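You operate a simulated robot arm through the tools that you are given. There is no shell and no other tool.

Carry out the task below with a simulated two-armed robot. There is one attempt and no reset: what you move stays moved.

## Task
Build the left shaft's bump stack to the set-up card's height.
Fine: tighten the shaft block knob and raise the height bar to that height first; one bump stop, one packer; lower the bar after; leave the other knob and rings.
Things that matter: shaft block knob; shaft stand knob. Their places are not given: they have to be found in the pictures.

Only the result counts: the job must be done as asked and must still hold three seconds after the hand-in. Knocking over, shifting, dropping, spilling or breaking anything else fails it.

## Robot
Two 6-joint arms with two-finger parallel grippers on one trunk that stands fixed in place. Base frame: the origin is at the foot of the trunk, x ahead of it, y to its left, z up. Lengths are in mm, angles in degrees, forces in N, time in s.
The left shoulder is at [280, 185, 1130], the right one opposite. With the tool pointing down near the work surface each hand reaches from about 560 to 940 mm from the base axis, measured 20 degrees to its own side. Payload 1.57 kg a hand.
The TCP of each hand is the grasp point between the finger pads, 30 mm short of the fingertips. In the tool frame z runs along the fingers and y along their closing line. The gripper opens to 80 mm. The fingers are 17 mm wide and 12 mm thick; the gripper's body (40 by 82 mm) begins 80 mm behind the TCP.
Orientation is told as [roll, pitch, yaw] about the base's x, y, z axes, in that order, counted from this pose: with the fingers straight down and closing along the base's y, the tool's x points along the base's -x, its y along +y and its z along -z.

## Interface
- The arms move only by the tool step_arm. It takes "left_plan", "right_plan" or both (then of equal length, played together; a hand with none holds still); each is text: rows parted by semicolons, each of 7 numbers parted by spaces: the shift along the tool's x, y, z in mm, then the turn, a rotation vector about the tool's x, y, z in degrees, then the opening in per cent of the stroke, from 0 (shut) to 100 (fully open). In form: tx ty tz rx ry rz fingers; .... A call has 1 to 20 rows; each row shifts and turns the commanded pose from where the row before left it, along the tool's axes as they then stand. Rows are played at 5 a second. More than 50 mm and 8.6 degrees between two rows, or a gripper value outside its range, and nothing of the call is played. A pose out of reach is approached as far as the arm can. The call stops where the force on the tool passes 40 N (or 10 N more than at its start, if that is more) or the arm is blocked; 0.2 s more then pass. The fingers move at their own pace (about 153 mm/s each) and stop on an object; they squeeze with about 21 N. The grip force told is the motor's: it shows also when the fingers shut on nothing. Time passes only in rows, and 0.2 s behind the last, so rows that do not move let the fingers close. It gives the time, the measured TCP pose, the force on the tool (base axes), the opening and the grip force at its end, in the units of the frame above (readings bear some noise), with the torque about the TCP (base axes, N m) and any sound that the robot's microphone picked up, and new pictures: "views" is both (left out), scene, wrist or none (wrist: the cameras of the hands that moved).
- Cameras (640 x 400 px; columns grow to the right, rows downward): "scene" is now at [236.5, -12.5, 1570.3]; the picture's right is [-0.16, -0.99, 0.00], its down [-0.74, 0.12, -0.66] and it looks along [0.65, -0.10, -0.75] (base axes); focal length 317 px, centre (320, 200). "left" rides on the left gripper at [72, 7, -122] in its tool frame; the picture's right is [-0.09, 1.00, 0.00], its down [-0.84, -0.08, -0.54] and it looks along [-0.54, -0.05, 0.84] (tool axes); focal length 238 px, centre (320, 200). "right" rides on the right gripper at [72, -7, -122] in its tool frame; the picture's right is [0.09, 1.00, 0.00], its down [-0.84, 0.08, -0.54] and it looks along [-0.54, 0.05, 0.84] (tool axes); focal length 238 px, centre (320, 200).
- slide_trunk(by): slides the trunk up (or, below 0, down) by that many mm; the arms and the scene camera ride with it, the base frame stays. It gives what a move gives, with no picture.
- pan_tilt(pan, tilt): turns the head with the scene camera to pan (to the left, within 86 degrees either way) and tilt (down, from -29 to 69), counted from straight ahead of the robot. It gives what a move gives, and a new picture of the scene camera.
- probe_pixels(camera, pixels): for up to 12 pixels [column, row] of the newest picture of that camera ("zoom" is the newest enlarged one), the place [x, y, z] in the base frame of the surface seen there, good to about 2 mm. The clock stands still meanwhile.
- inspect(camera, box): a new picture of the part [left, top, right, bottom] of that camera's present view, enlarged. The clock stands still meanwhile.
- close_job(): hands the job in; it is judged then, once.

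Open the grippers and draw the arms clear of the work before you hand the job in, unless the task says otherwise.

The tools are called after ">>>" as name(argument=value, ...) on one line, values as JSON. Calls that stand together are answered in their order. step_arm: Moves the arms, as the interface text tells. Its arguments: {"type":"object","properties":{"left_plan":{"type":"string"},"right_plan":{"type":"string"},"views":{"type":"string","enum":["both","scene","wrist","none"]}},"required":[]} The other tools are called the same way: slide_trunk (by) slides the trunk up or down; pan_tilt (pan, tilt) turns the head that bears the scene camera; probe_pixels (camera, pixels) gives the place of the surface under pixels of a picture; inspect (camera, box) takes an enlarged picture of a part of a camera's view; close_job () hands the job in.

At the start:

```text
time_s: 0.0
left_tcp_pos: [598.5, 144.3, 1188.0]
left_orientation: [0.0, 0.0, 0.0]
left_contact_force: [0.2, -0.5, -0.9]
left_torque: [-0.01, 0.01, 0.0]
left_grip_width: 80.0
left_gripper_force: 0.1
right_tcp_pos: [500.7, -346.4, 1237.1]
right_orientation: [0.0, 0.0, 0.0]
right_contact_force: [-0.3, -0.1, 0.5]
right_torque: [-0.02, 0.0, 0.02]
right_grip_width: 80.2
right_gripper_force: 0.1
trunk travel left (down, up): [-825.0, 165.0]
head pan, tilt: [-9.1, 48.7]
```

scene: 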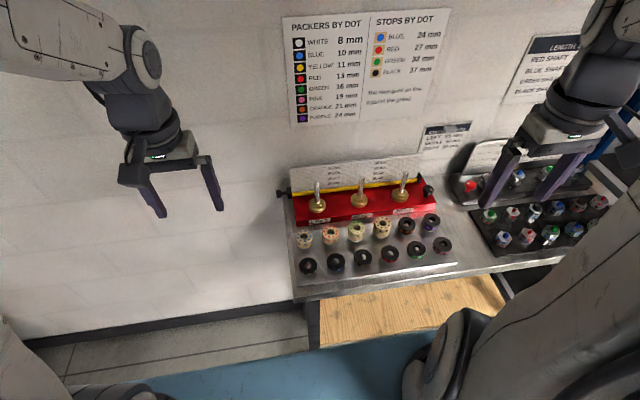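
right: 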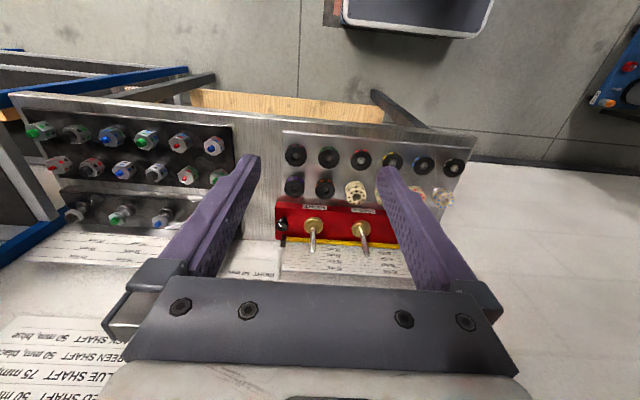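
left: 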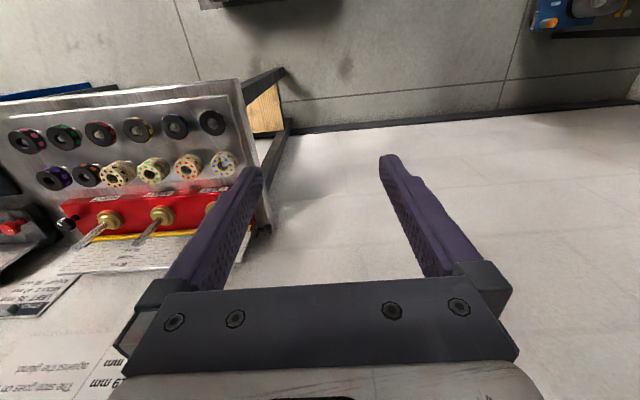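

The scene shows a red shaft block with three shafts at about (360,200), rings in front of it, charts on the wall and a card near (445,135). I'll enlarge these to read them.

>>> inspect(camera="scene", box=[270, 0, 470, 125])

>>> inspect(camera="scene", box=[270, 150, 470, 275])

>>> inspect(camera="scene", box=[410, 110, 490, 160])

>>> inspect(camera="scene", box=[440, 20, 640, 145])

>>> inspect(camera="scene", box=[440, 130, 640, 255])

```text
3.20 times, centred on (370, 62) of scene
```

zoom: 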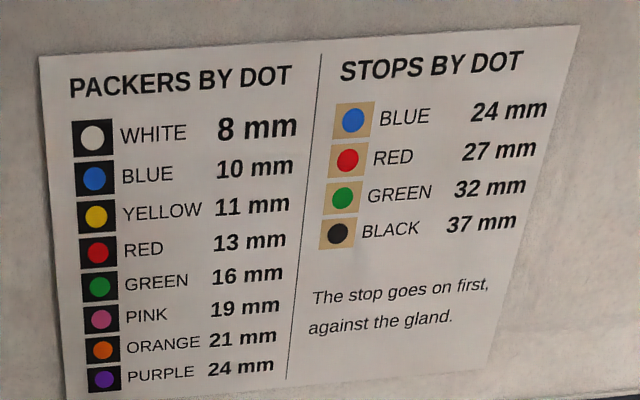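

```text
3.20 times, centred on (370, 212) of scene
```

zoom: 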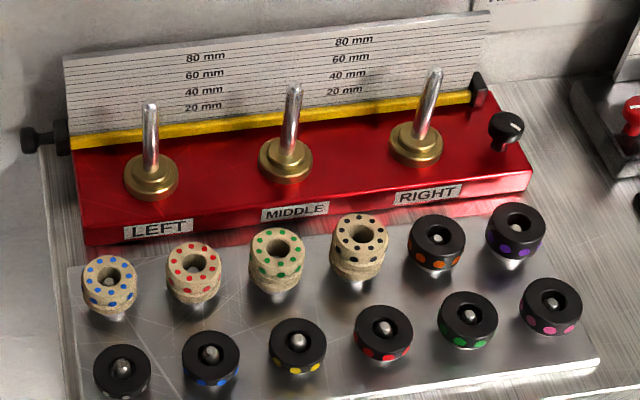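

```text
8.00 times, centred on (450, 135) of scene
```

zoom: 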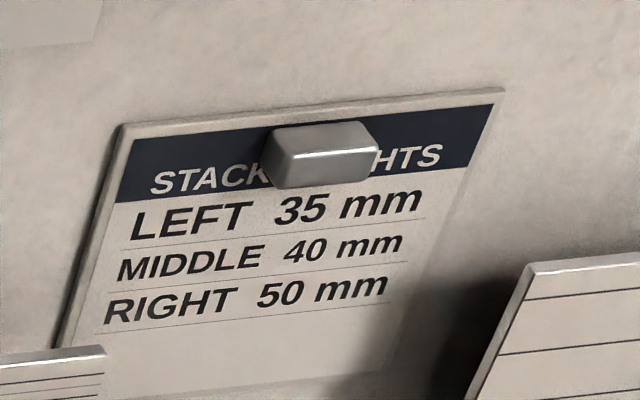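

```text
3.20 times, centred on (540, 82) of scene
```

zoom: 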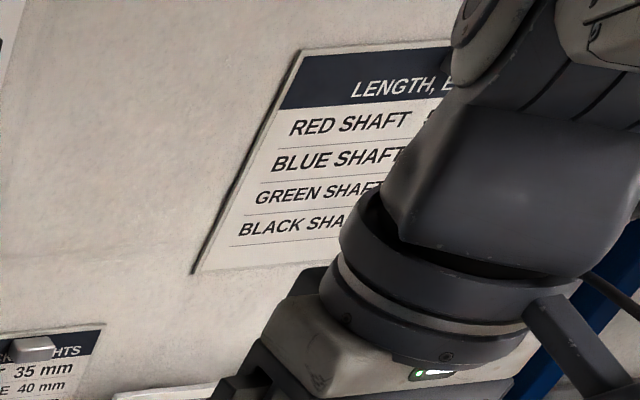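

```text
3.20 times, centred on (540, 192) of scene
```

zoom: 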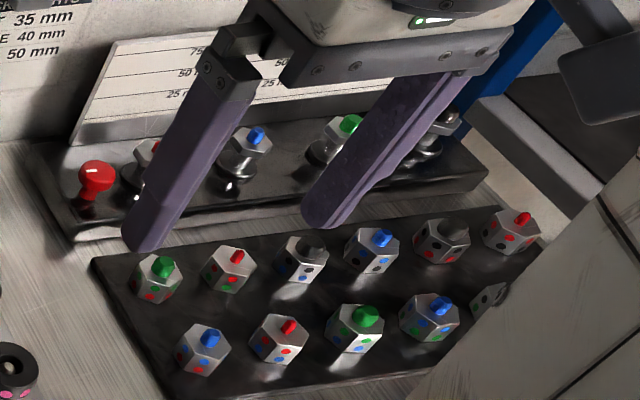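

The left stack must be 35 mm; stops are 24/27/32/37 and packers 8–24, so blue 24 + yellow 11 or red 27 + white 8. Next I probe the block, bar, knobs and rings for their places.

>>> inspect(camera="scene", box=[270, 165, 350, 215])

>>> inspect(camera="scene", box=[380, 160, 460, 210])

>>> probe_pixels(camera="scene", pixels=[[317, 183], [317, 206], [361, 178], [405, 174], [428, 189], [283, 193], [419, 178], [300, 194], [305, 238], [331, 234], [356, 231], [383, 226]])

>>> probe_pixels(camera="scene", pixels=[[407, 225], [431, 220], [308, 264], [336, 260], [363, 256], [390, 252], [416, 249], [442, 244], [295, 222], [434, 205], [291, 176], [422, 155]])

```text
8.00 times, centred on (310, 190) of scene
```

zoom: 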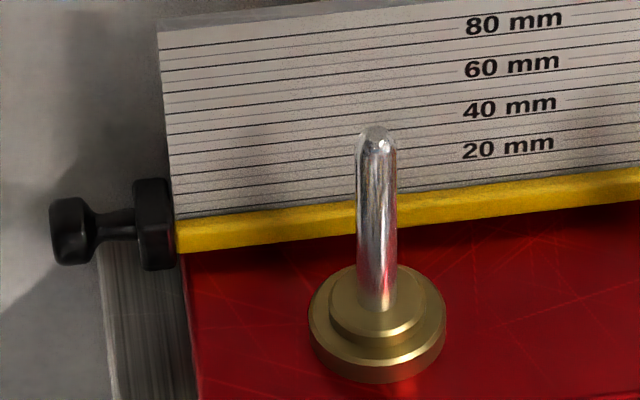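

```text
8.00 times, centred on (420, 185) of scene
```

zoom: 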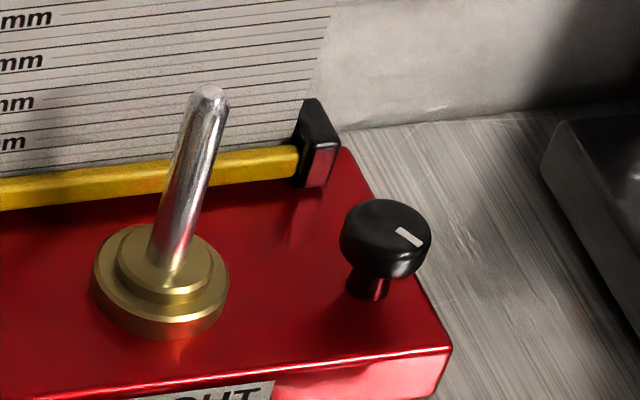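

```text
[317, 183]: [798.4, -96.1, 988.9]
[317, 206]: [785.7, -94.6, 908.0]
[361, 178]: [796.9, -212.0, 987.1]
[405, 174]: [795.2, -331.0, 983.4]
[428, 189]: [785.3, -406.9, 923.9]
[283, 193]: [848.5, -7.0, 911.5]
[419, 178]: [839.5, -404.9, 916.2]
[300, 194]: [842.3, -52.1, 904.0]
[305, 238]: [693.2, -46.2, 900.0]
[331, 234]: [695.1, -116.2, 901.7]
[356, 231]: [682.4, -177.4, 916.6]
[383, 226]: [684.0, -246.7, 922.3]
```

```text
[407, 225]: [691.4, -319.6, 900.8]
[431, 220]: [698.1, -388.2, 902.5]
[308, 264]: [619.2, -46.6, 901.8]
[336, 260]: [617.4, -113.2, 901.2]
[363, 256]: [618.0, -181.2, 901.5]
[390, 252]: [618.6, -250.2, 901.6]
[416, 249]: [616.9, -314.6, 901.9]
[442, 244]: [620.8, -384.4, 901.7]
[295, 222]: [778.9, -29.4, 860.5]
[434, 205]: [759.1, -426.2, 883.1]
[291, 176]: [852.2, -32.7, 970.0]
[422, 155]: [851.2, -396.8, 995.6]
```

The black knob sits on the right end of the block at about (428,189) with a white mark, and the bar's handle sticks out on the left at (283,193). I measure both more finely along with the red stand knob.

>>> inspect(camera="scene", box=[412, 172, 444, 192])

>>> probe_pixels(camera="zoom", pixels=[[320, 300], [250, 320], [400, 320], [320, 250], [320, 380], [240, 330], [410, 330], [320, 345], [420, 380], [360, 300], [290, 400], [400, 280]])

>>> inspect(camera="scene", box=[270, 180, 302, 200])

>>> probe_pixels(camera="zoom", pixels=[[160, 250], [130, 220], [230, 245], [310, 230], [320, 180], [310, 290], [380, 260], [400, 230], [400, 280], [440, 220], [330, 160], [160, 290]])

```text
16.00 times, centred on (428, 182) of scene
```

zoom: 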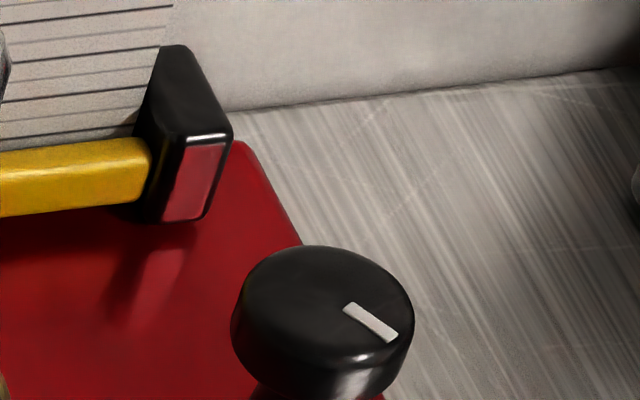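

```text
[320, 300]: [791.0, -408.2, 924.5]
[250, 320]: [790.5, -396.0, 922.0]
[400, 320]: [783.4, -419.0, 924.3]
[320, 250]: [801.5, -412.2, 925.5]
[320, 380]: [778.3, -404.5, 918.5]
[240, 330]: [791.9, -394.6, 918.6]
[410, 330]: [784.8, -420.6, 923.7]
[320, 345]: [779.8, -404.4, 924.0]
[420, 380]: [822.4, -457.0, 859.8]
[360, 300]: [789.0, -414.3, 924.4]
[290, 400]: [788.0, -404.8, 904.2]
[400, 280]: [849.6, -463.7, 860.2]
```

```text
16.00 times, centred on (286, 190) of scene
```

zoom: 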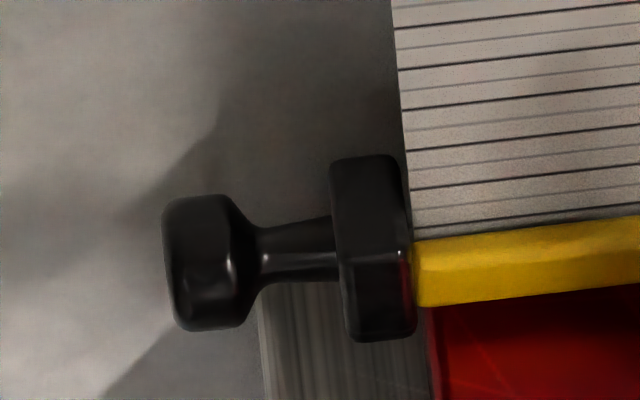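

```text
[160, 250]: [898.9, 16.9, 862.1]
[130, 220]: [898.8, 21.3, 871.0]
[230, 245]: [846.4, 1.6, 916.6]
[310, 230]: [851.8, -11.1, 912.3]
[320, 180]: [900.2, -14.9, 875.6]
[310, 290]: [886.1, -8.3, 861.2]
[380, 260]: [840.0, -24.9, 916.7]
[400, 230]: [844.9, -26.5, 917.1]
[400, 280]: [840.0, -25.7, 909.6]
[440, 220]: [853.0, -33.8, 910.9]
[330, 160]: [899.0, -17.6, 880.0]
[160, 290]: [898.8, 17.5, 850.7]
```

The knob top is at about (791,-408,924), radius ~13 mm; the handle is a short rod with end ball near (848,-8,912). Now I probe the ruler lines, bar edges and gland top to see which edge reads against the scale.

>>> inspect(camera="scene", box=[290, 166, 338, 196])

>>> probe_pixels(camera="zoom", pixels=[[150, 80], [150, 120], [150, 160], [150, 200], [150, 240], [150, 280], [150, 300], [150, 320], [150, 340], [150, 360], [150, 380], [400, 250]])

>>> inspect(camera="scene", box=[301, 180, 333, 200])

>>> inspect(camera="scene", box=[301, 195, 333, 215])

>>> probe_pixels(camera="zoom", pixels=[[320, 190], [250, 160], [390, 160], [320, 230], [320, 280], [200, 170], [440, 170], [320, 330], [100, 200], [100, 300], [320, 390], [320, 100]])

```text
13.33 times, centred on (314, 181) of scene
```

zoom: 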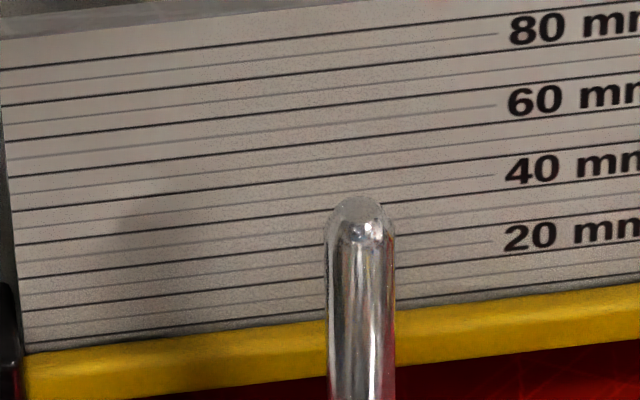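

```text
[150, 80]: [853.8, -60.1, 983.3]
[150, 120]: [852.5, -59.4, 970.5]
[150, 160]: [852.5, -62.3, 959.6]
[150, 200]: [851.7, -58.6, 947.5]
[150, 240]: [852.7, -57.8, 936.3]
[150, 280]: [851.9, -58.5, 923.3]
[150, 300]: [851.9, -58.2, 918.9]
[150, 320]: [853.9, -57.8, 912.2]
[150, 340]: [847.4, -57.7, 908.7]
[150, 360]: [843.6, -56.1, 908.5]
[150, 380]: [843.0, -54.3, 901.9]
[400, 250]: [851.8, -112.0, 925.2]
```

```text
16.00 times, centred on (317, 190) of scene
```

zoom: 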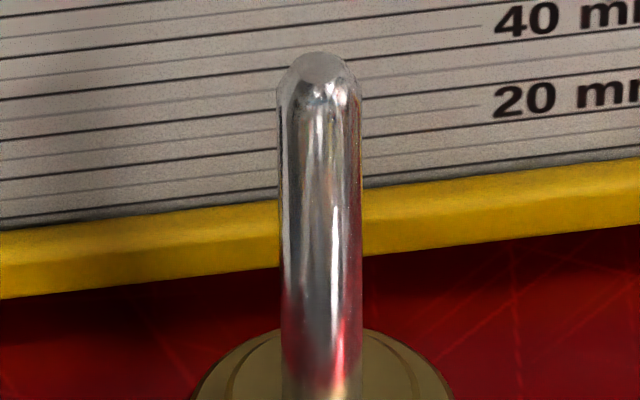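

```text
16.00 times, centred on (317, 205) of scene
```

zoom: 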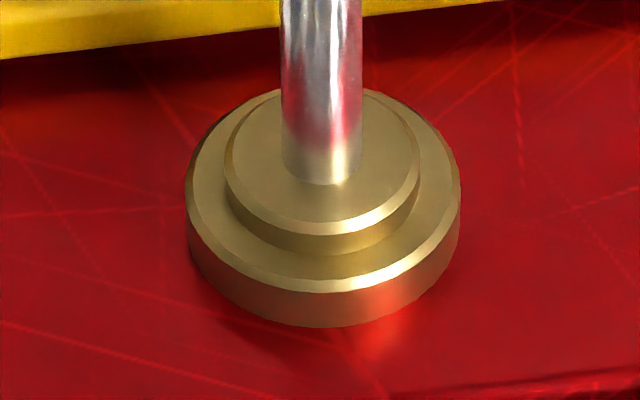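

```text
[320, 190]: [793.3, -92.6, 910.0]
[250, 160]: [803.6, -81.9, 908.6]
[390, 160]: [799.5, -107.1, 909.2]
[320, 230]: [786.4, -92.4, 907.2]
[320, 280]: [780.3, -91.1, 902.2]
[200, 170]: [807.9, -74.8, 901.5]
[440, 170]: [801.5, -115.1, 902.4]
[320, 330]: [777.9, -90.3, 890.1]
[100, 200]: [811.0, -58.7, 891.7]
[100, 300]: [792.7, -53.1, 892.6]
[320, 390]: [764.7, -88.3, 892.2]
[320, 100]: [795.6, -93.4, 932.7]
```

Bar top (z≈908.5) is level with the gland top (z≈909), so the bar's top edge reads zero now and must go to z≈944. I bring the right hand above the black knob at (791,-408), staying high.

>>> step_arm(right_plan="-36.3 -7.7 24 0 0 0 100; -36.3 -7.7 24 0 0 0 100; -36.3 -7.7 24 0 0 0 100; -36.3 -7.7 24 0 0 0 100; -36.3 -7.7 24 0 0 0 100; -36.3 -7.7 24 0 0 0 80; -36.3 -7.7 24 0 0 0 70; -36.3 -7.7 24 0 0 0 60; 0 0 0 0 0 0 60")

```text
time_s: 2.0
left_tcp_pos: [598.4, 144.4, 1188.2]
left_orientation: [0.0, 0.0, 0.1]
left_contact_force: [-0.9, -0.6, -1.0]
left_torque: [-0.01, -0.03, -0.01]
left_grip_width: 79.8
left_gripper_force: 0.1
right_tcp_pos: [790.5, -411.5, 1043.1]
right_orientation: [0.0, -0.1, 0.0]
right_contact_force: [0.1, 0.3, -0.1]
right_torque: [-0.01, 0.04, 0.0]
right_grip_width: 48.0
right_gripper_force: 0.0
trunk travel left (down, up): [-825.0, 165.0]
head pan, tilt: [-9.1, 48.7]
```

scene: 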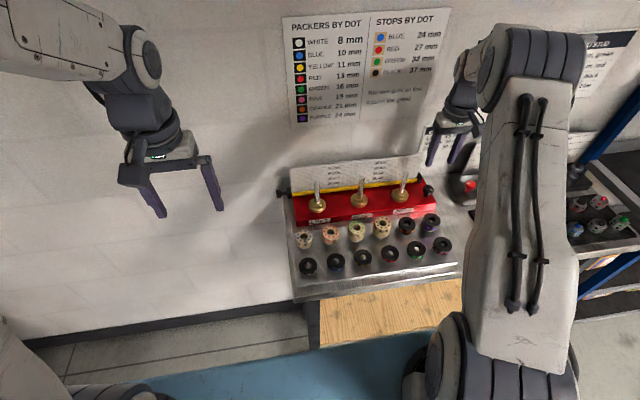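
right: 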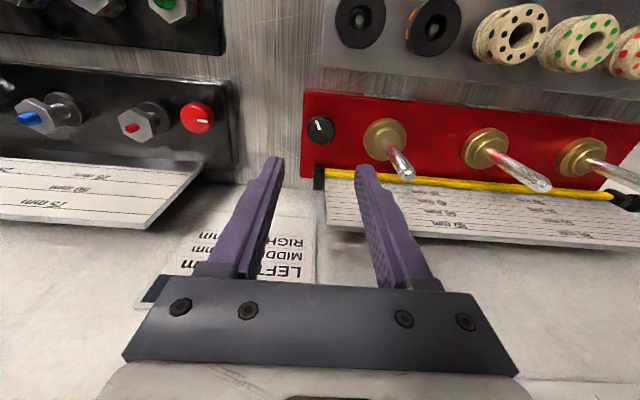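

The right camera shows the black knob at about (319,129). I probe it there for exact centre and mark direction.

>>> inspect(camera="right", box=[288, 105, 352, 145])

>>> probe_pixels(camera="zoom", pixels=[[310, 230], [310, 170], [310, 290], [220, 230], [400, 230], [320, 210], [300, 190], [260, 300], [100, 300], [500, 330], [200, 230], [425, 230]])

```text
10.00 times, centred on (320, 125) of right
```

zoom: 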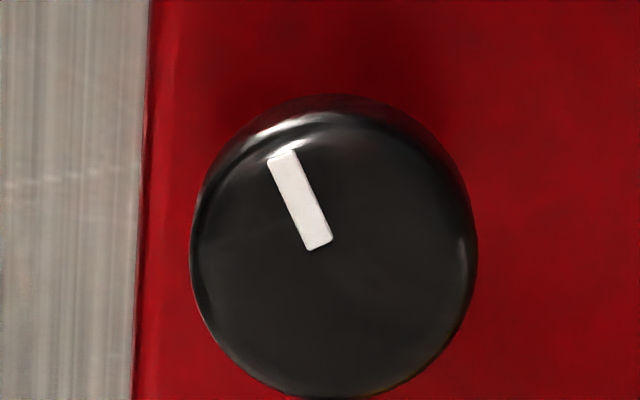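

```text
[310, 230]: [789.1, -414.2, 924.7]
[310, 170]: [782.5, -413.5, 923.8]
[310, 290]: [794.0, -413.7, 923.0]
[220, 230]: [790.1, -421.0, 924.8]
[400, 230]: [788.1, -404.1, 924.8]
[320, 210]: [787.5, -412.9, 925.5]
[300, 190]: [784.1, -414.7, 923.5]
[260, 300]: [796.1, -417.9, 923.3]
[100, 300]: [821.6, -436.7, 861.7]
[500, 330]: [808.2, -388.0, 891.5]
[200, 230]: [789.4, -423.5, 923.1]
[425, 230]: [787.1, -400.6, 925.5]
```

The knob centre is (791,-410.5), almost under the TCP. I descend 107 mm to straddle it and close.

>>> step_arm(right_plan="-0.5 1 30 0 0 0 60; 0 0 30 0 0 0 60; 0 0 30 0 0 0 60; 0 0 17 0 0 0 60; 0 0 0 0 0 0 60; 0 0 0 0 0 0 20; 0 0 0 0 0 0 20; 0 0 0 0 0 0 20")

```text
time_s: 3.8
left_tcp_pos: [598.7, 144.2, 1188.1]
left_orientation: [0.0, 0.0, 0.0]
left_contact_force: [0.5, -0.2, 0.1]
left_torque: [-0.01, -0.05, 0.01]
left_grip_width: 79.8
left_gripper_force: 0.1
right_tcp_pos: [791.6, -409.9, 936.7]
right_orientation: [-0.1, 0.0, 0.1]
right_contact_force: [0.6, -12.8, -2.9]
right_torque: [-0.34, -0.26, 0.01]
right_grip_width: 28.9
right_gripper_force: 38.4
trunk travel left (down, up): [-825.0, 165.0]
head pan, tilt: [-9.1, 48.7]
```

scene: 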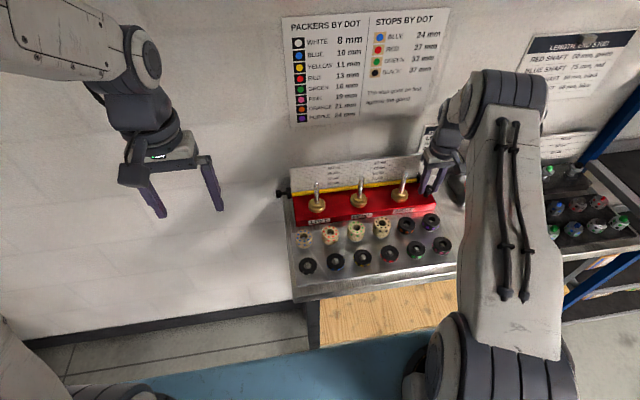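
right: 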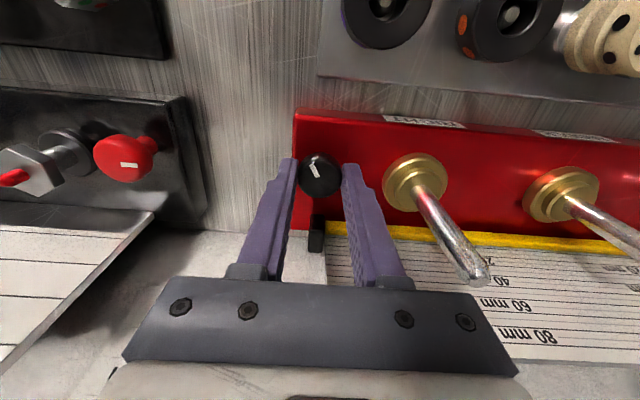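

The fingers hold the knob (28.9 mm) with a 12.8 N sideways load, so I shift −1 mm in y and then turn clockwise (tool +z) about 40 degrees, watching the torque.

>>> step_arm(right_plan="0 -1 0 0 0 0 20; 0 0 0 0 0 8 20; 0 0 0 0 0 8 20; 0 0 0 0 0 8 20; 0 0 0 0 0 8 20; 0 0 0 0 0 8 20", views="wrist")

```text
time_s: 5.2
left_tcp_pos: [598.1, 143.1, 1188.4]
left_orientation: [0.0, 0.0, 0.0]
left_contact_force: [0.2, 0.2, 0.1]
left_torque: [0.02, 0.01, -0.02]
left_grip_width: 80.0
left_gripper_force: 0.1
right_tcp_pos: [791.1, -409.7, 935.9]
right_orientation: [0.0, 0.1, -40.2]
right_contact_force: [-1.1, -16.7, -2.8]
right_torque: [-0.44, -0.02, -0.03]
right_grip_width: 28.7
right_gripper_force: 38.5
trunk travel left (down, up): [-825.0, 165.0]
head pan, tilt: [-9.1, 48.7]
```

right: 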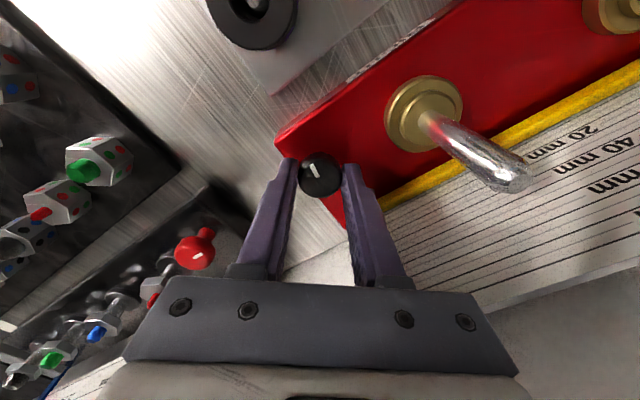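

The knob turned with the hand and torque about z is near nil (−0.03), so it isn't tight yet. The side load grew after my −y shift, so I shift +1.5 mm in base y and keep turning clockwise.

>>> step_arm(right_plan="0.96 1.15 0 0 0 0 20; 0 0 0 0 0 8 20; 0 0 0 0 0 8 20; 0 0 0 0 0 8 20; 0 0 0 0 0 8 20; 0 0 0 0 0 8 20", views="wrist")

```text
time_s: 6.6
left_tcp_pos: [599.9, 143.7, 1189.0]
left_orientation: [0.0, 0.0, 0.0]
left_contact_force: [0.8, 0.8, 0.0]
left_torque: [-0.02, 0.01, 0.01]
left_grip_width: 80.2
left_gripper_force: 0.2
right_tcp_pos: [791.5, -408.7, 936.6]
right_orientation: [0.0, -0.1, -80.1]
right_contact_force: [1.0, -21.8, -2.2]
right_torque: [-0.65, -0.06, -0.01]
right_grip_width: 28.8
right_gripper_force: 38.6
trunk travel left (down, up): [-825.0, 165.0]
head pan, tilt: [-9.1, 48.7]
```

right: 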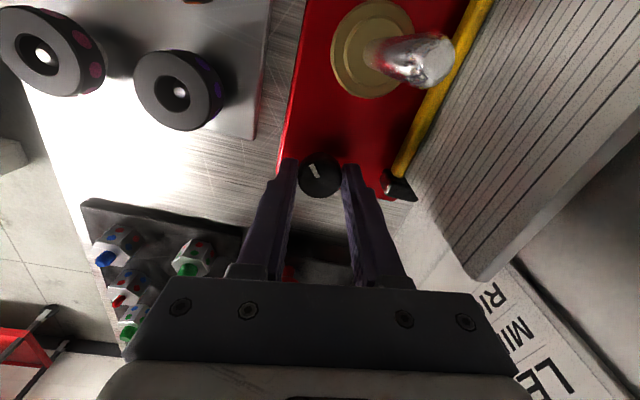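

The side load is now −21.8 N, so I ease 2 mm toward −y and read again without turning.

>>> step_arm(right_plan="-1.97 -0.34 0 0 0 0 20; 0 0 0 0 0 0 20", views="none")

```text
time_s: 7.2
left_tcp_pos: [599.8, 143.3, 1188.6]
left_orientation: [0.0, 0.0, 0.1]
left_contact_force: [-0.7, 0.0, -0.1]
left_torque: [0.03, 0.01, 0.02]
left_grip_width: 80.2
left_gripper_force: 0.2
right_tcp_pos: [791.8, -409.3, 936.7]
right_orientation: [0.1, 0.0, -80.0]
right_contact_force: [1.8, -14.1, -2.6]
right_torque: [-0.96, -0.11, 0.01]
right_grip_width: 28.8
right_gripper_force: 38.9
trunk travel left (down, up): [-825.0, 165.0]
head pan, tilt: [-9.1, 48.7]
```

Shifting −y lowered the load, so the grip was off-centre. I open to release it and re-measure the free position and the mark.

>>> step_arm(right_plan="0 0 0 0 0 0 55; 0 0 0 0 0 0 55; 0 0 0 0 0 0 55", views="wrist")

>>> inspect(camera="right", box=[256, 130, 384, 210])

>>> probe_pixels(camera="zoom", pixels=[[320, 220], [320, 140], [320, 280], [230, 220], [400, 220], [260, 220], [370, 220], [320, 180]])

```text
time_s: 8.0
left_tcp_pos: [598.8, 144.6, 1188.2]
left_orientation: [0.0, 0.0, 0.2]
left_contact_force: [0.7, -0.4, 0.2]
left_torque: [0.01, -0.04, 0.03]
left_grip_width: 80.2
left_gripper_force: 0.0
right_tcp_pos: [791.0, -407.0, 936.7]
right_orientation: [0.1, 0.0, -80.0]
right_contact_force: [0.3, -0.2, -0.4]
right_torque: [0.03, 0.01, 0.0]
right_grip_width: 43.7
right_gripper_force: 0.0
trunk travel left (down, up): [-825.0, 165.0]
head pan, tilt: [-9.1, 48.7]
```

right: 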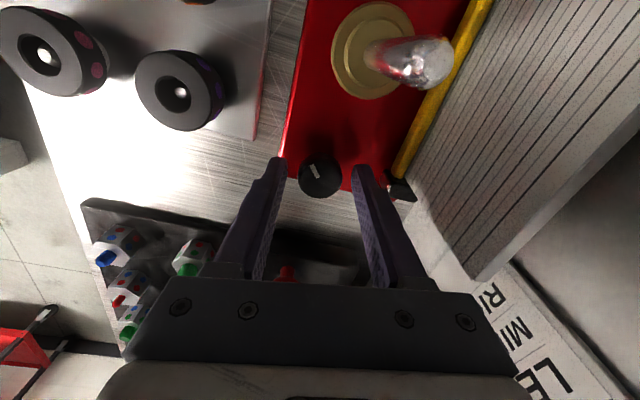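

```text
5.00 times, centred on (320, 170) of right
```

zoom: 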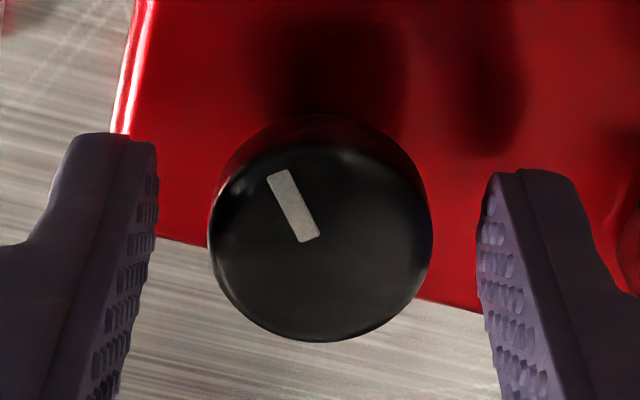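

```text
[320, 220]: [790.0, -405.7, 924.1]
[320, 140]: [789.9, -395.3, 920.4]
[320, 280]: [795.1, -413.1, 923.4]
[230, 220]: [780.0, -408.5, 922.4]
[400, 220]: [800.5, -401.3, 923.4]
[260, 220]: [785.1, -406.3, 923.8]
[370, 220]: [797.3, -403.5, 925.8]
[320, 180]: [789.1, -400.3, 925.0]
```

The mark has followed the hand by 80° clockwise and no stop was felt. I shift −3 mm in y to centre, turn the open hand back 160° counter-clockwise around the knob and regrip.

>>> step_arm(right_plan="-2.95 -0.52 0 0 0 0 60; 0 0 0 0 0 -8 60; 0 0 0 0 0 -8 60; 0 0 0 0 0 -8 60; 0 0 0 0 0 -8 60; 0 0 0 0 0 -8 60; 0 0 0 0 0 -8 60; 0 0 0 0 0 -8 60; 0 0 0 0 0 -8 60; 0 0 0 0 0 -8 60; 0 0 0 0 0 -8 60; 0 0 0 0 0 -8 60; 0 0 0 0 0 -8 60; 0 0 0 0 0 -8 60; 0 0 0 0 0 -8 60; 0 0 0 0 0 -8 60; 0 0 0 0 0 -8 60; 0 0 0 0 0 -8 60; 0 0 0 0 0 -8 60; 0 0 0 0 0 -8 60", views="wrist")

>>> step_arm(right_plan="0 0 0 0 0 -8 60; 0 0 0 0 0 0 20; 0 0 0 0 0 0 20; 0 0 0 0 0 0 20", views="wrist")

```text
time_s: 12.2
left_tcp_pos: [599.0, 145.0, 1188.7]
left_orientation: [0.0, 0.1, 0.1]
left_contact_force: [-1.3, 0.1, 0.1]
left_torque: [0.03, -0.03, 0.04]
left_grip_width: 79.9
left_gripper_force: 0.0
right_tcp_pos: [791.9, -411.6, 937.6]
right_orientation: [-0.1, 0.0, 72.2]
right_contact_force: [-0.3, 1.3, 0.6]
right_torque: [0.0, 0.01, 0.0]
right_grip_width: 48.1
right_gripper_force: 0.1
trunk travel left (down, up): [-825.0, 165.0]
head pan, tilt: [-9.1, 48.7]
```

right: 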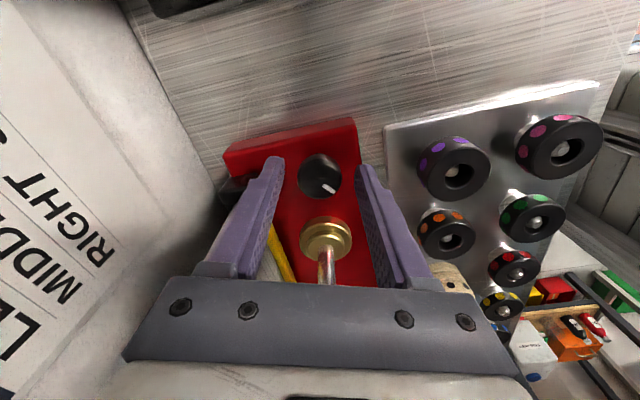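

```text
time_s: 13.2
left_tcp_pos: [597.9, 144.8, 1188.2]
left_orientation: [0.1, -0.1, 0.1]
left_contact_force: [-0.2, 0.4, -0.4]
left_torque: [0.0, -0.01, 0.01]
left_grip_width: 80.1
left_gripper_force: 0.0
right_tcp_pos: [790.6, -412.2, 937.1]
right_orientation: [-0.1, 0.1, 80.0]
right_contact_force: [0.2, 0.7, 0.4]
right_torque: [0.0, 0.0, 0.01]
right_grip_width: 28.9
right_gripper_force: 38.7
trunk travel left (down, up): [-825.0, 165.0]
head pan, tilt: [-9.1, 48.7]
```

right: 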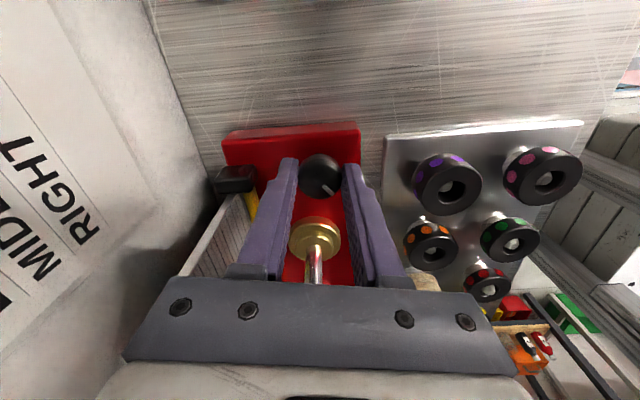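

Regripped with almost no side force (0.2, 0.7 N). Now I turn clockwise 80° and watch the torque.

>>> step_arm(right_plan="0 0 0 0 0 8 20; 0 0 0 0 0 8 20; 0 0 0 0 0 8 20; 0 0 0 0 0 8 20; 0 0 0 0 0 8 20; 0 0 0 0 0 8 20; 0 0 0 0 0 8 20; 0 0 0 0 0 8 20; 0 0 0 0 0 8 20; 0 0 0 0 0 8 20", views="wrist")

```text
time_s: 15.4
left_tcp_pos: [599.2, 145.1, 1188.2]
left_orientation: [0.1, 0.1, 0.2]
left_contact_force: [0.4, -0.3, 0.7]
left_torque: [-0.01, -0.01, -0.01]
left_grip_width: 80.1
left_gripper_force: 0.0
right_tcp_pos: [791.7, -410.6, 936.3]
right_orientation: [0.1, 0.1, 0.0]
right_contact_force: [-6.8, 15.2, -1.8]
right_torque: [0.39, 0.19, 0.57]
right_grip_width: 29.0
right_gripper_force: 38.5
trunk travel left (down, up): [-825.0, 165.0]
head pan, tilt: [-9.1, 48.7]
```

right: 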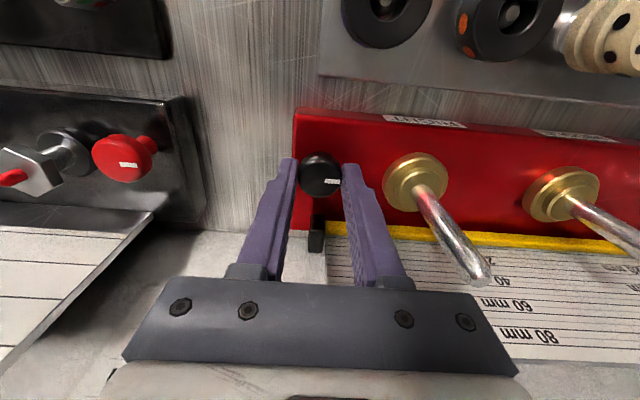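

The torque about z rose to 0.57 N m and the mark near (332,181) lagged the fingers: a stop was reached. I check with another 8° that the mark stays.

>>> inspect(camera="right", box=[288, 150, 352, 190])

>>> step_arm(right_plan="0 0 0 0 0 8 20; 0 0 0 0 0 8 20; 0 0 0 0 0 0 20", views="wrist")

>>> inspect(camera="right", box=[288, 150, 352, 190])

```text
10.00 times, centred on (320, 170) of right
```

zoom: 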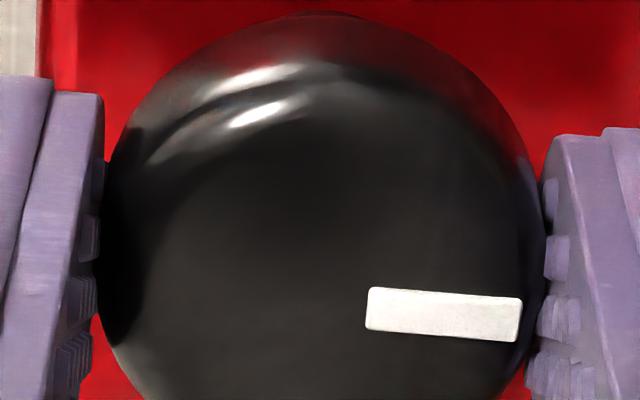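

```text
time_s: 16.2
left_tcp_pos: [598.1, 145.3, 1188.0]
left_orientation: [0.0, 0.0, 0.0]
left_contact_force: [0.3, -0.1, 0.2]
left_torque: [-0.02, -0.01, -0.01]
left_grip_width: 79.8
left_gripper_force: 0.0
right_tcp_pos: [793.0, -410.2, 937.7]
right_orientation: [0.0, 0.0, -16.2]
right_contact_force: [-2.0, 19.1, -2.6]
right_torque: [0.46, 0.1, 0.42]
right_grip_width: 28.7
right_gripper_force: 38.6
trunk travel left (down, up): [-825.0, 165.0]
head pan, tilt: [-9.1, 48.7]
```

right: 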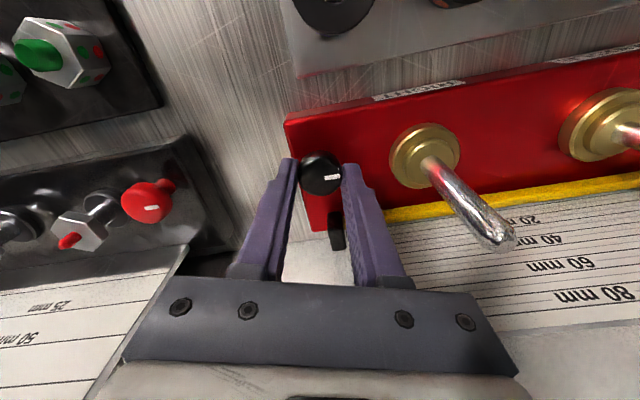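

```text
10.00 times, centred on (320, 170) of right
```

zoom: 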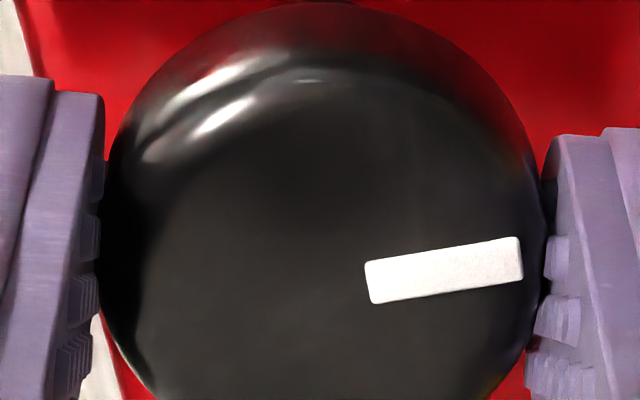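

The hand turned 16° but the mark stayed put relative to the block, so the knob is tight. I release, lift the right hand clear and draw it back.

>>> step_arm(right_plan="0 0 0 0 0 0 60; 0 0 0 0 0 0 60; 0 0 0 0 0 0 60; 0 0 -40 0 0 0 60; 0 0 -40 0 0 0 60; 0 0 -40 0 0 0 60; 0 0 0 0 0 -8 60; 0 0 0 0 0 -8 60; 40 0 -25 0 0 0 60; 40 0 -25 0 0 0 60; 40 0 -25 0 0 0 60; 40 0 -25 0 0 0 60", views="both")

```text
time_s: 18.8
left_tcp_pos: [598.0, 144.7, 1187.8]
left_orientation: [0.1, 0.0, 0.1]
left_contact_force: [-0.1, 0.4, -0.3]
left_torque: [0.0, 0.0, -0.01]
left_grip_width: 79.9
left_gripper_force: 0.0
right_tcp_pos: [633.4, -411.2, 1158.3]
right_orientation: [0.0, 0.0, 0.0]
right_contact_force: [0.1, 0.6, -0.6]
right_torque: [0.0, 0.0, 0.0]
right_grip_width: 48.1
right_gripper_force: 0.1
trunk travel left (down, up): [-825.0, 165.0]
head pan, tilt: [-9.1, 48.7]
```

scene: 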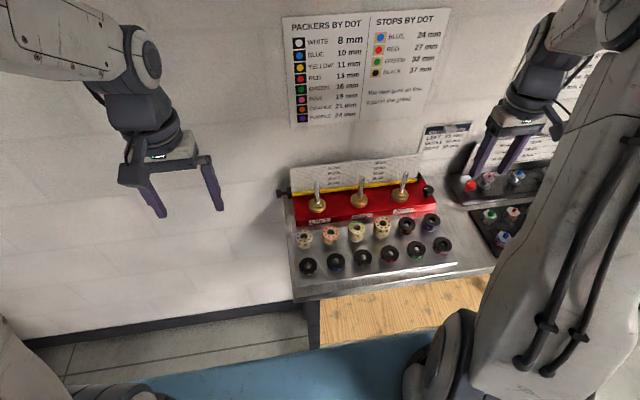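
right: 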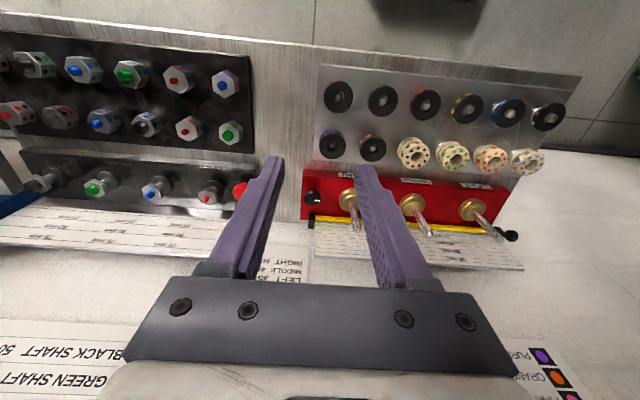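

The right hand is out of the way. I bring the left hand above the handle ball near (848,2), then turn it to yaw −90 so the fingers close along x.

>>> step_arm(left_plan="-35.6 -20 16 0 0 0 80; -35.6 -20 16 0 0 0 70; -35.6 -20 16 0 0 0 60; -35.6 -20 16 0 0 0 50; -35.6 -20 16 0 0 0 50; -35.6 -20 16 0 0 0 50; -35.6 -20 16 0 0 0 50; 0 0 0 0 0 8.2 50; 0 0 0 0 0 8.2 50; 0 0 0 0 0 8.2 50; 0 0 0 0 0 8.2 50; 0 0 0 0 0 8.2 50; 0 0 0 0 0 8.2 50; 0 0 0 0 0 8.2 50; 0 0 0 0 0 8.2 50; 0 0 0 0 0 8.2 50; 0 0 0 0 0 8.2 50; 0 0 0 0 0 8 50")

```text
time_s: 22.6
left_tcp_pos: [848.0, 3.6, 1077.0]
left_orientation: [0.0, 0.0, -90.1]
left_contact_force: [-0.2, -0.4, -0.5]
left_torque: [-0.02, 0.0, -0.01]
left_grip_width: 39.9
left_gripper_force: 0.0
right_tcp_pos: [633.5, -411.3, 1157.2]
right_orientation: [0.0, 0.1, 0.0]
right_contact_force: [-0.2, -0.8, -0.8]
right_torque: [0.03, -0.03, 0.03]
right_grip_width: 47.9
right_gripper_force: 0.1
trunk travel left (down, up): [-825.0, 165.0]
head pan, tilt: [-9.1, 48.7]
```

scene: 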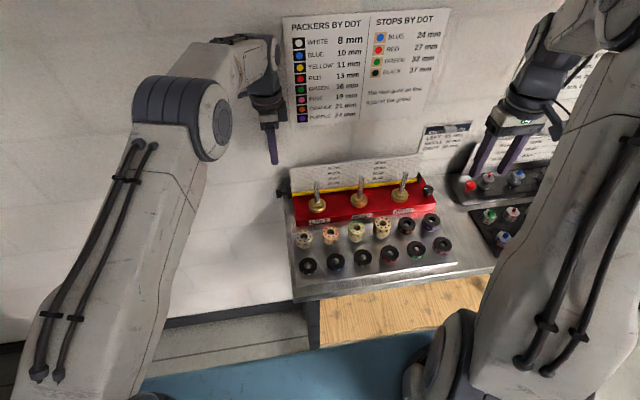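
left: 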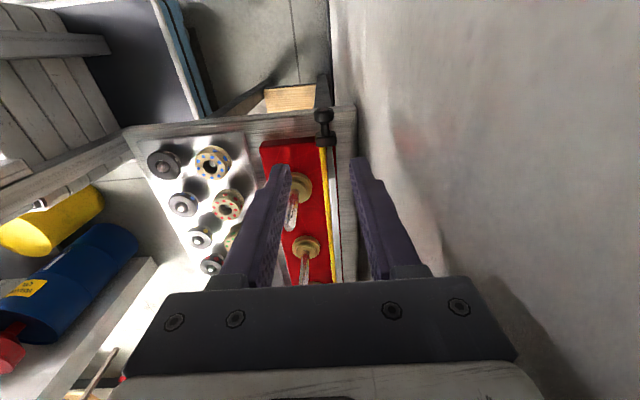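

The handle appears at about (324,125) in the left picture. I enlarge and probe it.

>>> inspect(camera="left", box=[292, 100, 356, 140])

>>> probe_pixels(camera="zoom", pixels=[[310, 160], [250, 160], [390, 160], [320, 120], [320, 200], [320, 250], [320, 290], [280, 340], [380, 340], [330, 370], [480, 300], [320, 330]])

```text
10.00 times, centred on (324, 120) of left
```

zoom: 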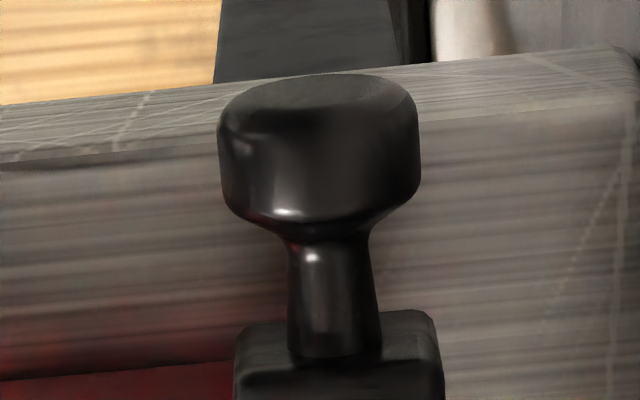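

```text
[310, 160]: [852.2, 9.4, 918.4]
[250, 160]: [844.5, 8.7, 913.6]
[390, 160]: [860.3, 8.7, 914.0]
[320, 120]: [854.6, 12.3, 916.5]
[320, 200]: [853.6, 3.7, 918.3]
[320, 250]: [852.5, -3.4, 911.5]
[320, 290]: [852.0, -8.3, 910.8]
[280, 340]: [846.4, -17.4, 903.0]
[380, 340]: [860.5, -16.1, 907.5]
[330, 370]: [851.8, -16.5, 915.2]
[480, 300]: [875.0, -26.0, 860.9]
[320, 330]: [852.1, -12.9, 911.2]
```

The handle's end knob is a cylinder along y: centre about (852.5, 7, 908), diameter ~21, with the wall at x≈899 close behind. I tilt the hand 20° about that axis so the body leans away from the wall, and move to 60 mm short of it.

>>> step_arm(left_plan="0 0 0 -6.67 0 0 50; 0 0 0 -6.67 0 0 50; 0 0 0 -6.66 0 0 50; 1.1 -17.8 30.8 0 0 0 50; 1.1 -17.8 30.8 0 0 0 50; 1.1 -17.8 30.8 0 0 0 50; 0 0 0 0 0 0 50")

```text
time_s: 24.2
left_tcp_pos: [830.1, 7.9, 971.3]
left_orientation: [20.0, 0.1, -89.9]
left_contact_force: [0.1, 0.4, 0.0]
left_torque: [0.03, 0.04, -0.03]
left_grip_width: 39.8
left_gripper_force: 0.0
right_tcp_pos: [632.8, -411.9, 1157.4]
right_orientation: [0.0, 0.0, 0.0]
right_contact_force: [0.3, -0.1, 0.4]
right_torque: [0.0, 0.0, 0.03]
right_grip_width: 47.9
right_gripper_force: 0.0
trunk travel left (down, up): [-825.0, 165.0]
head pan, tilt: [-9.1, 48.7]
```

scene: 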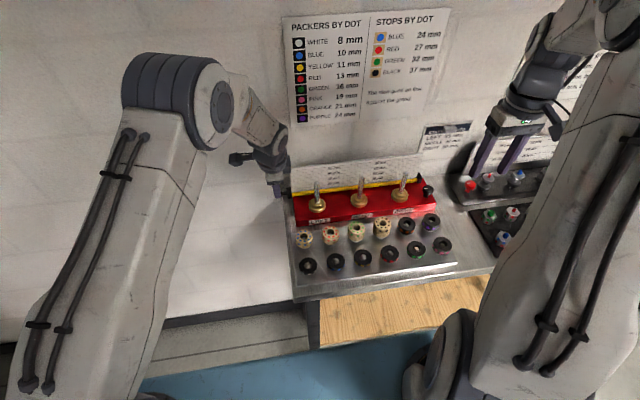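
left: 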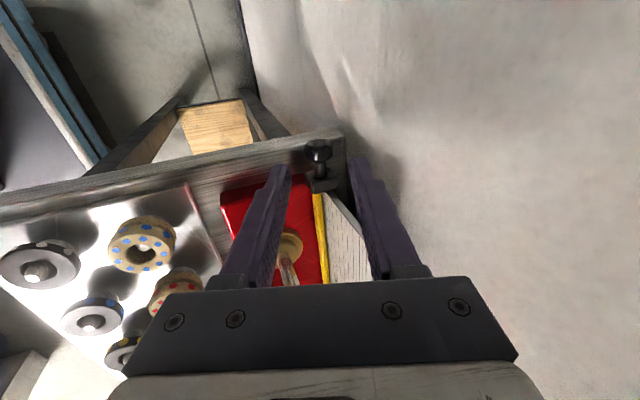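

The handle knob at (319,150) is lined up between the fingertips. I advance 60 mm along the tool and close on it.

>>> step_arm(left_plan="0 0 30 0 0 0 50; 0 0 30 0 0 0 50; 0 0 0 0 0 0 50; 0 0 0 0 0 0 10; 0 0 0 0 0 0 10; 0 0 0 0 0 0 10")

```text
time_s: 25.6
left_tcp_pos: [848.2, 9.4, 915.9]
left_orientation: [20.0, 0.1, -89.8]
left_contact_force: [1.0, 0.9, 2.3]
left_torque: [0.07, -0.06, 0.04]
left_grip_width: 23.5
left_gripper_force: 35.3
right_tcp_pos: [633.2, -411.4, 1157.5]
right_orientation: [0.0, 0.0, 0.0]
right_contact_force: [0.0, -0.2, 0.1]
right_torque: [-0.03, 0.02, 0.0]
right_grip_width: 48.2
right_gripper_force: 0.0
trunk travel left (down, up): [-825.0, 165.0]
head pan, tilt: [-9.1, 48.7]
```

scene: 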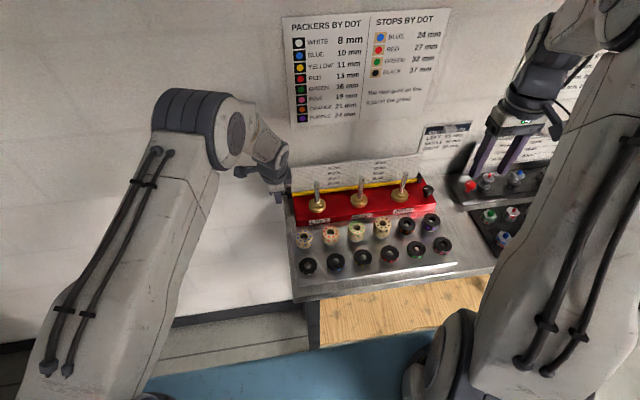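
left: 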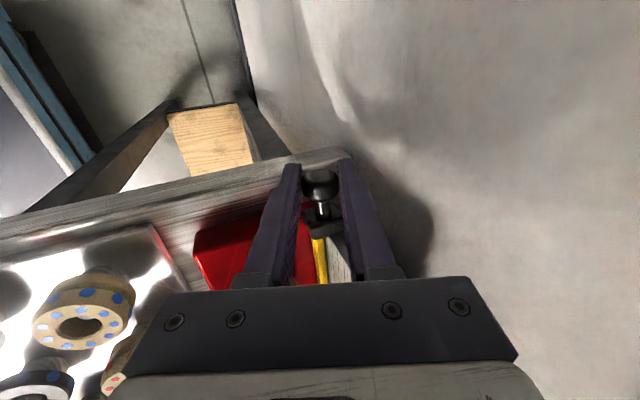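

The hand grips the handle (23.5 mm, 35 N). I raise it straight up 30 mm in 5 mm steps and look at forces and the bar.

>>> step_arm(left_plan="0 1.71 -4.7 0 0 0 10; 0 1.71 -4.7 0 0 0 10; 0 1.71 -4.7 0 0 0 10; 0 1.71 -4.7 0 0 0 10; 0 1.71 -4.7 0 0 0 10; 0 1.71 -4.7 0 0 0 10; 0 0 0 0 0 0 10")

>>> inspect(camera="scene", box=[290, 160, 354, 200])

>>> inspect(camera="scene", box=[370, 150, 434, 190])

```text
time_s: 27.2
left_tcp_pos: [849.3, 9.2, 943.5]
left_orientation: [19.7, 0.1, -89.9]
left_contact_force: [-5.7, 8.5, -3.6]
left_torque: [0.43, 0.09, 0.09]
left_grip_width: 23.6
left_gripper_force: 35.5
right_tcp_pos: [632.8, -411.0, 1157.4]
right_orientation: [0.0, 0.0, 0.0]
right_contact_force: [0.1, 0.4, 0.2]
right_torque: [0.0, -0.01, 0.0]
right_grip_width: 47.9
right_gripper_force: 0.0
trunk travel left (down, up): [-825.0, 165.0]
head pan, tilt: [-9.1, 48.7]
```

scene: 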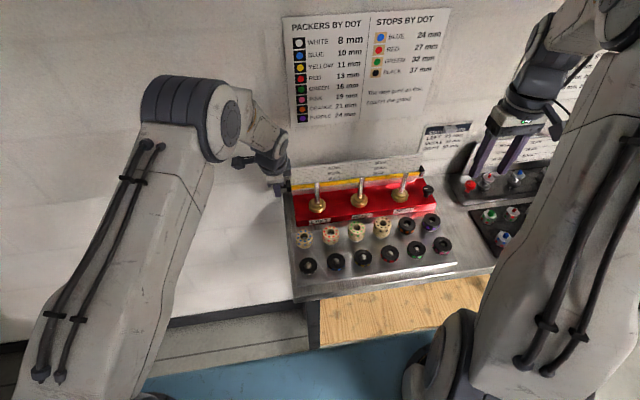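
left: 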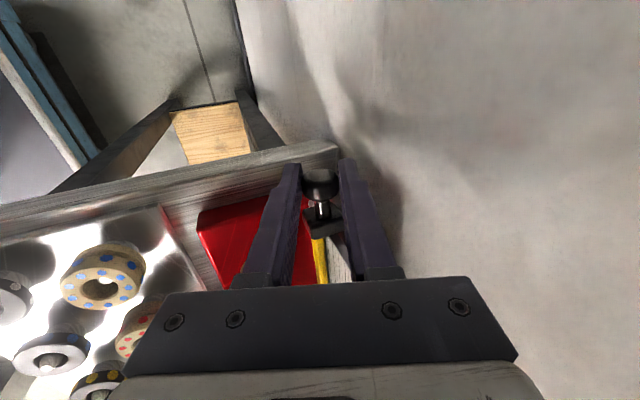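

```text
10.00 times, centred on (322, 180) of scene
```

zoom: 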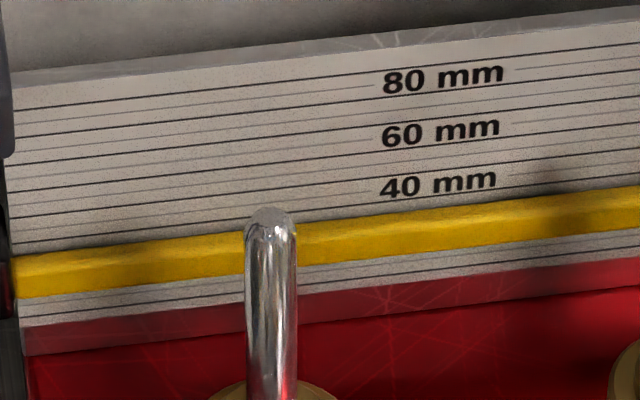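

```text
10.00 times, centred on (402, 170) of scene
```

zoom: 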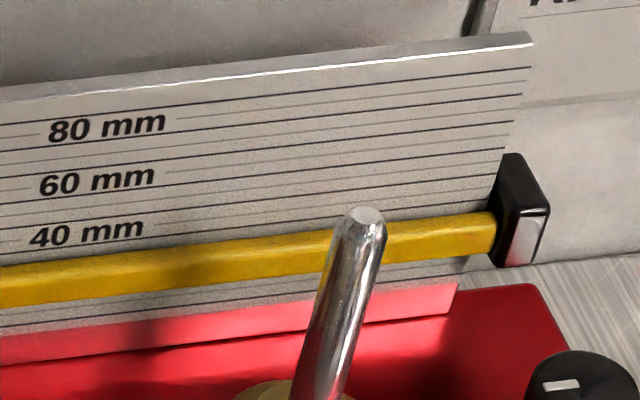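

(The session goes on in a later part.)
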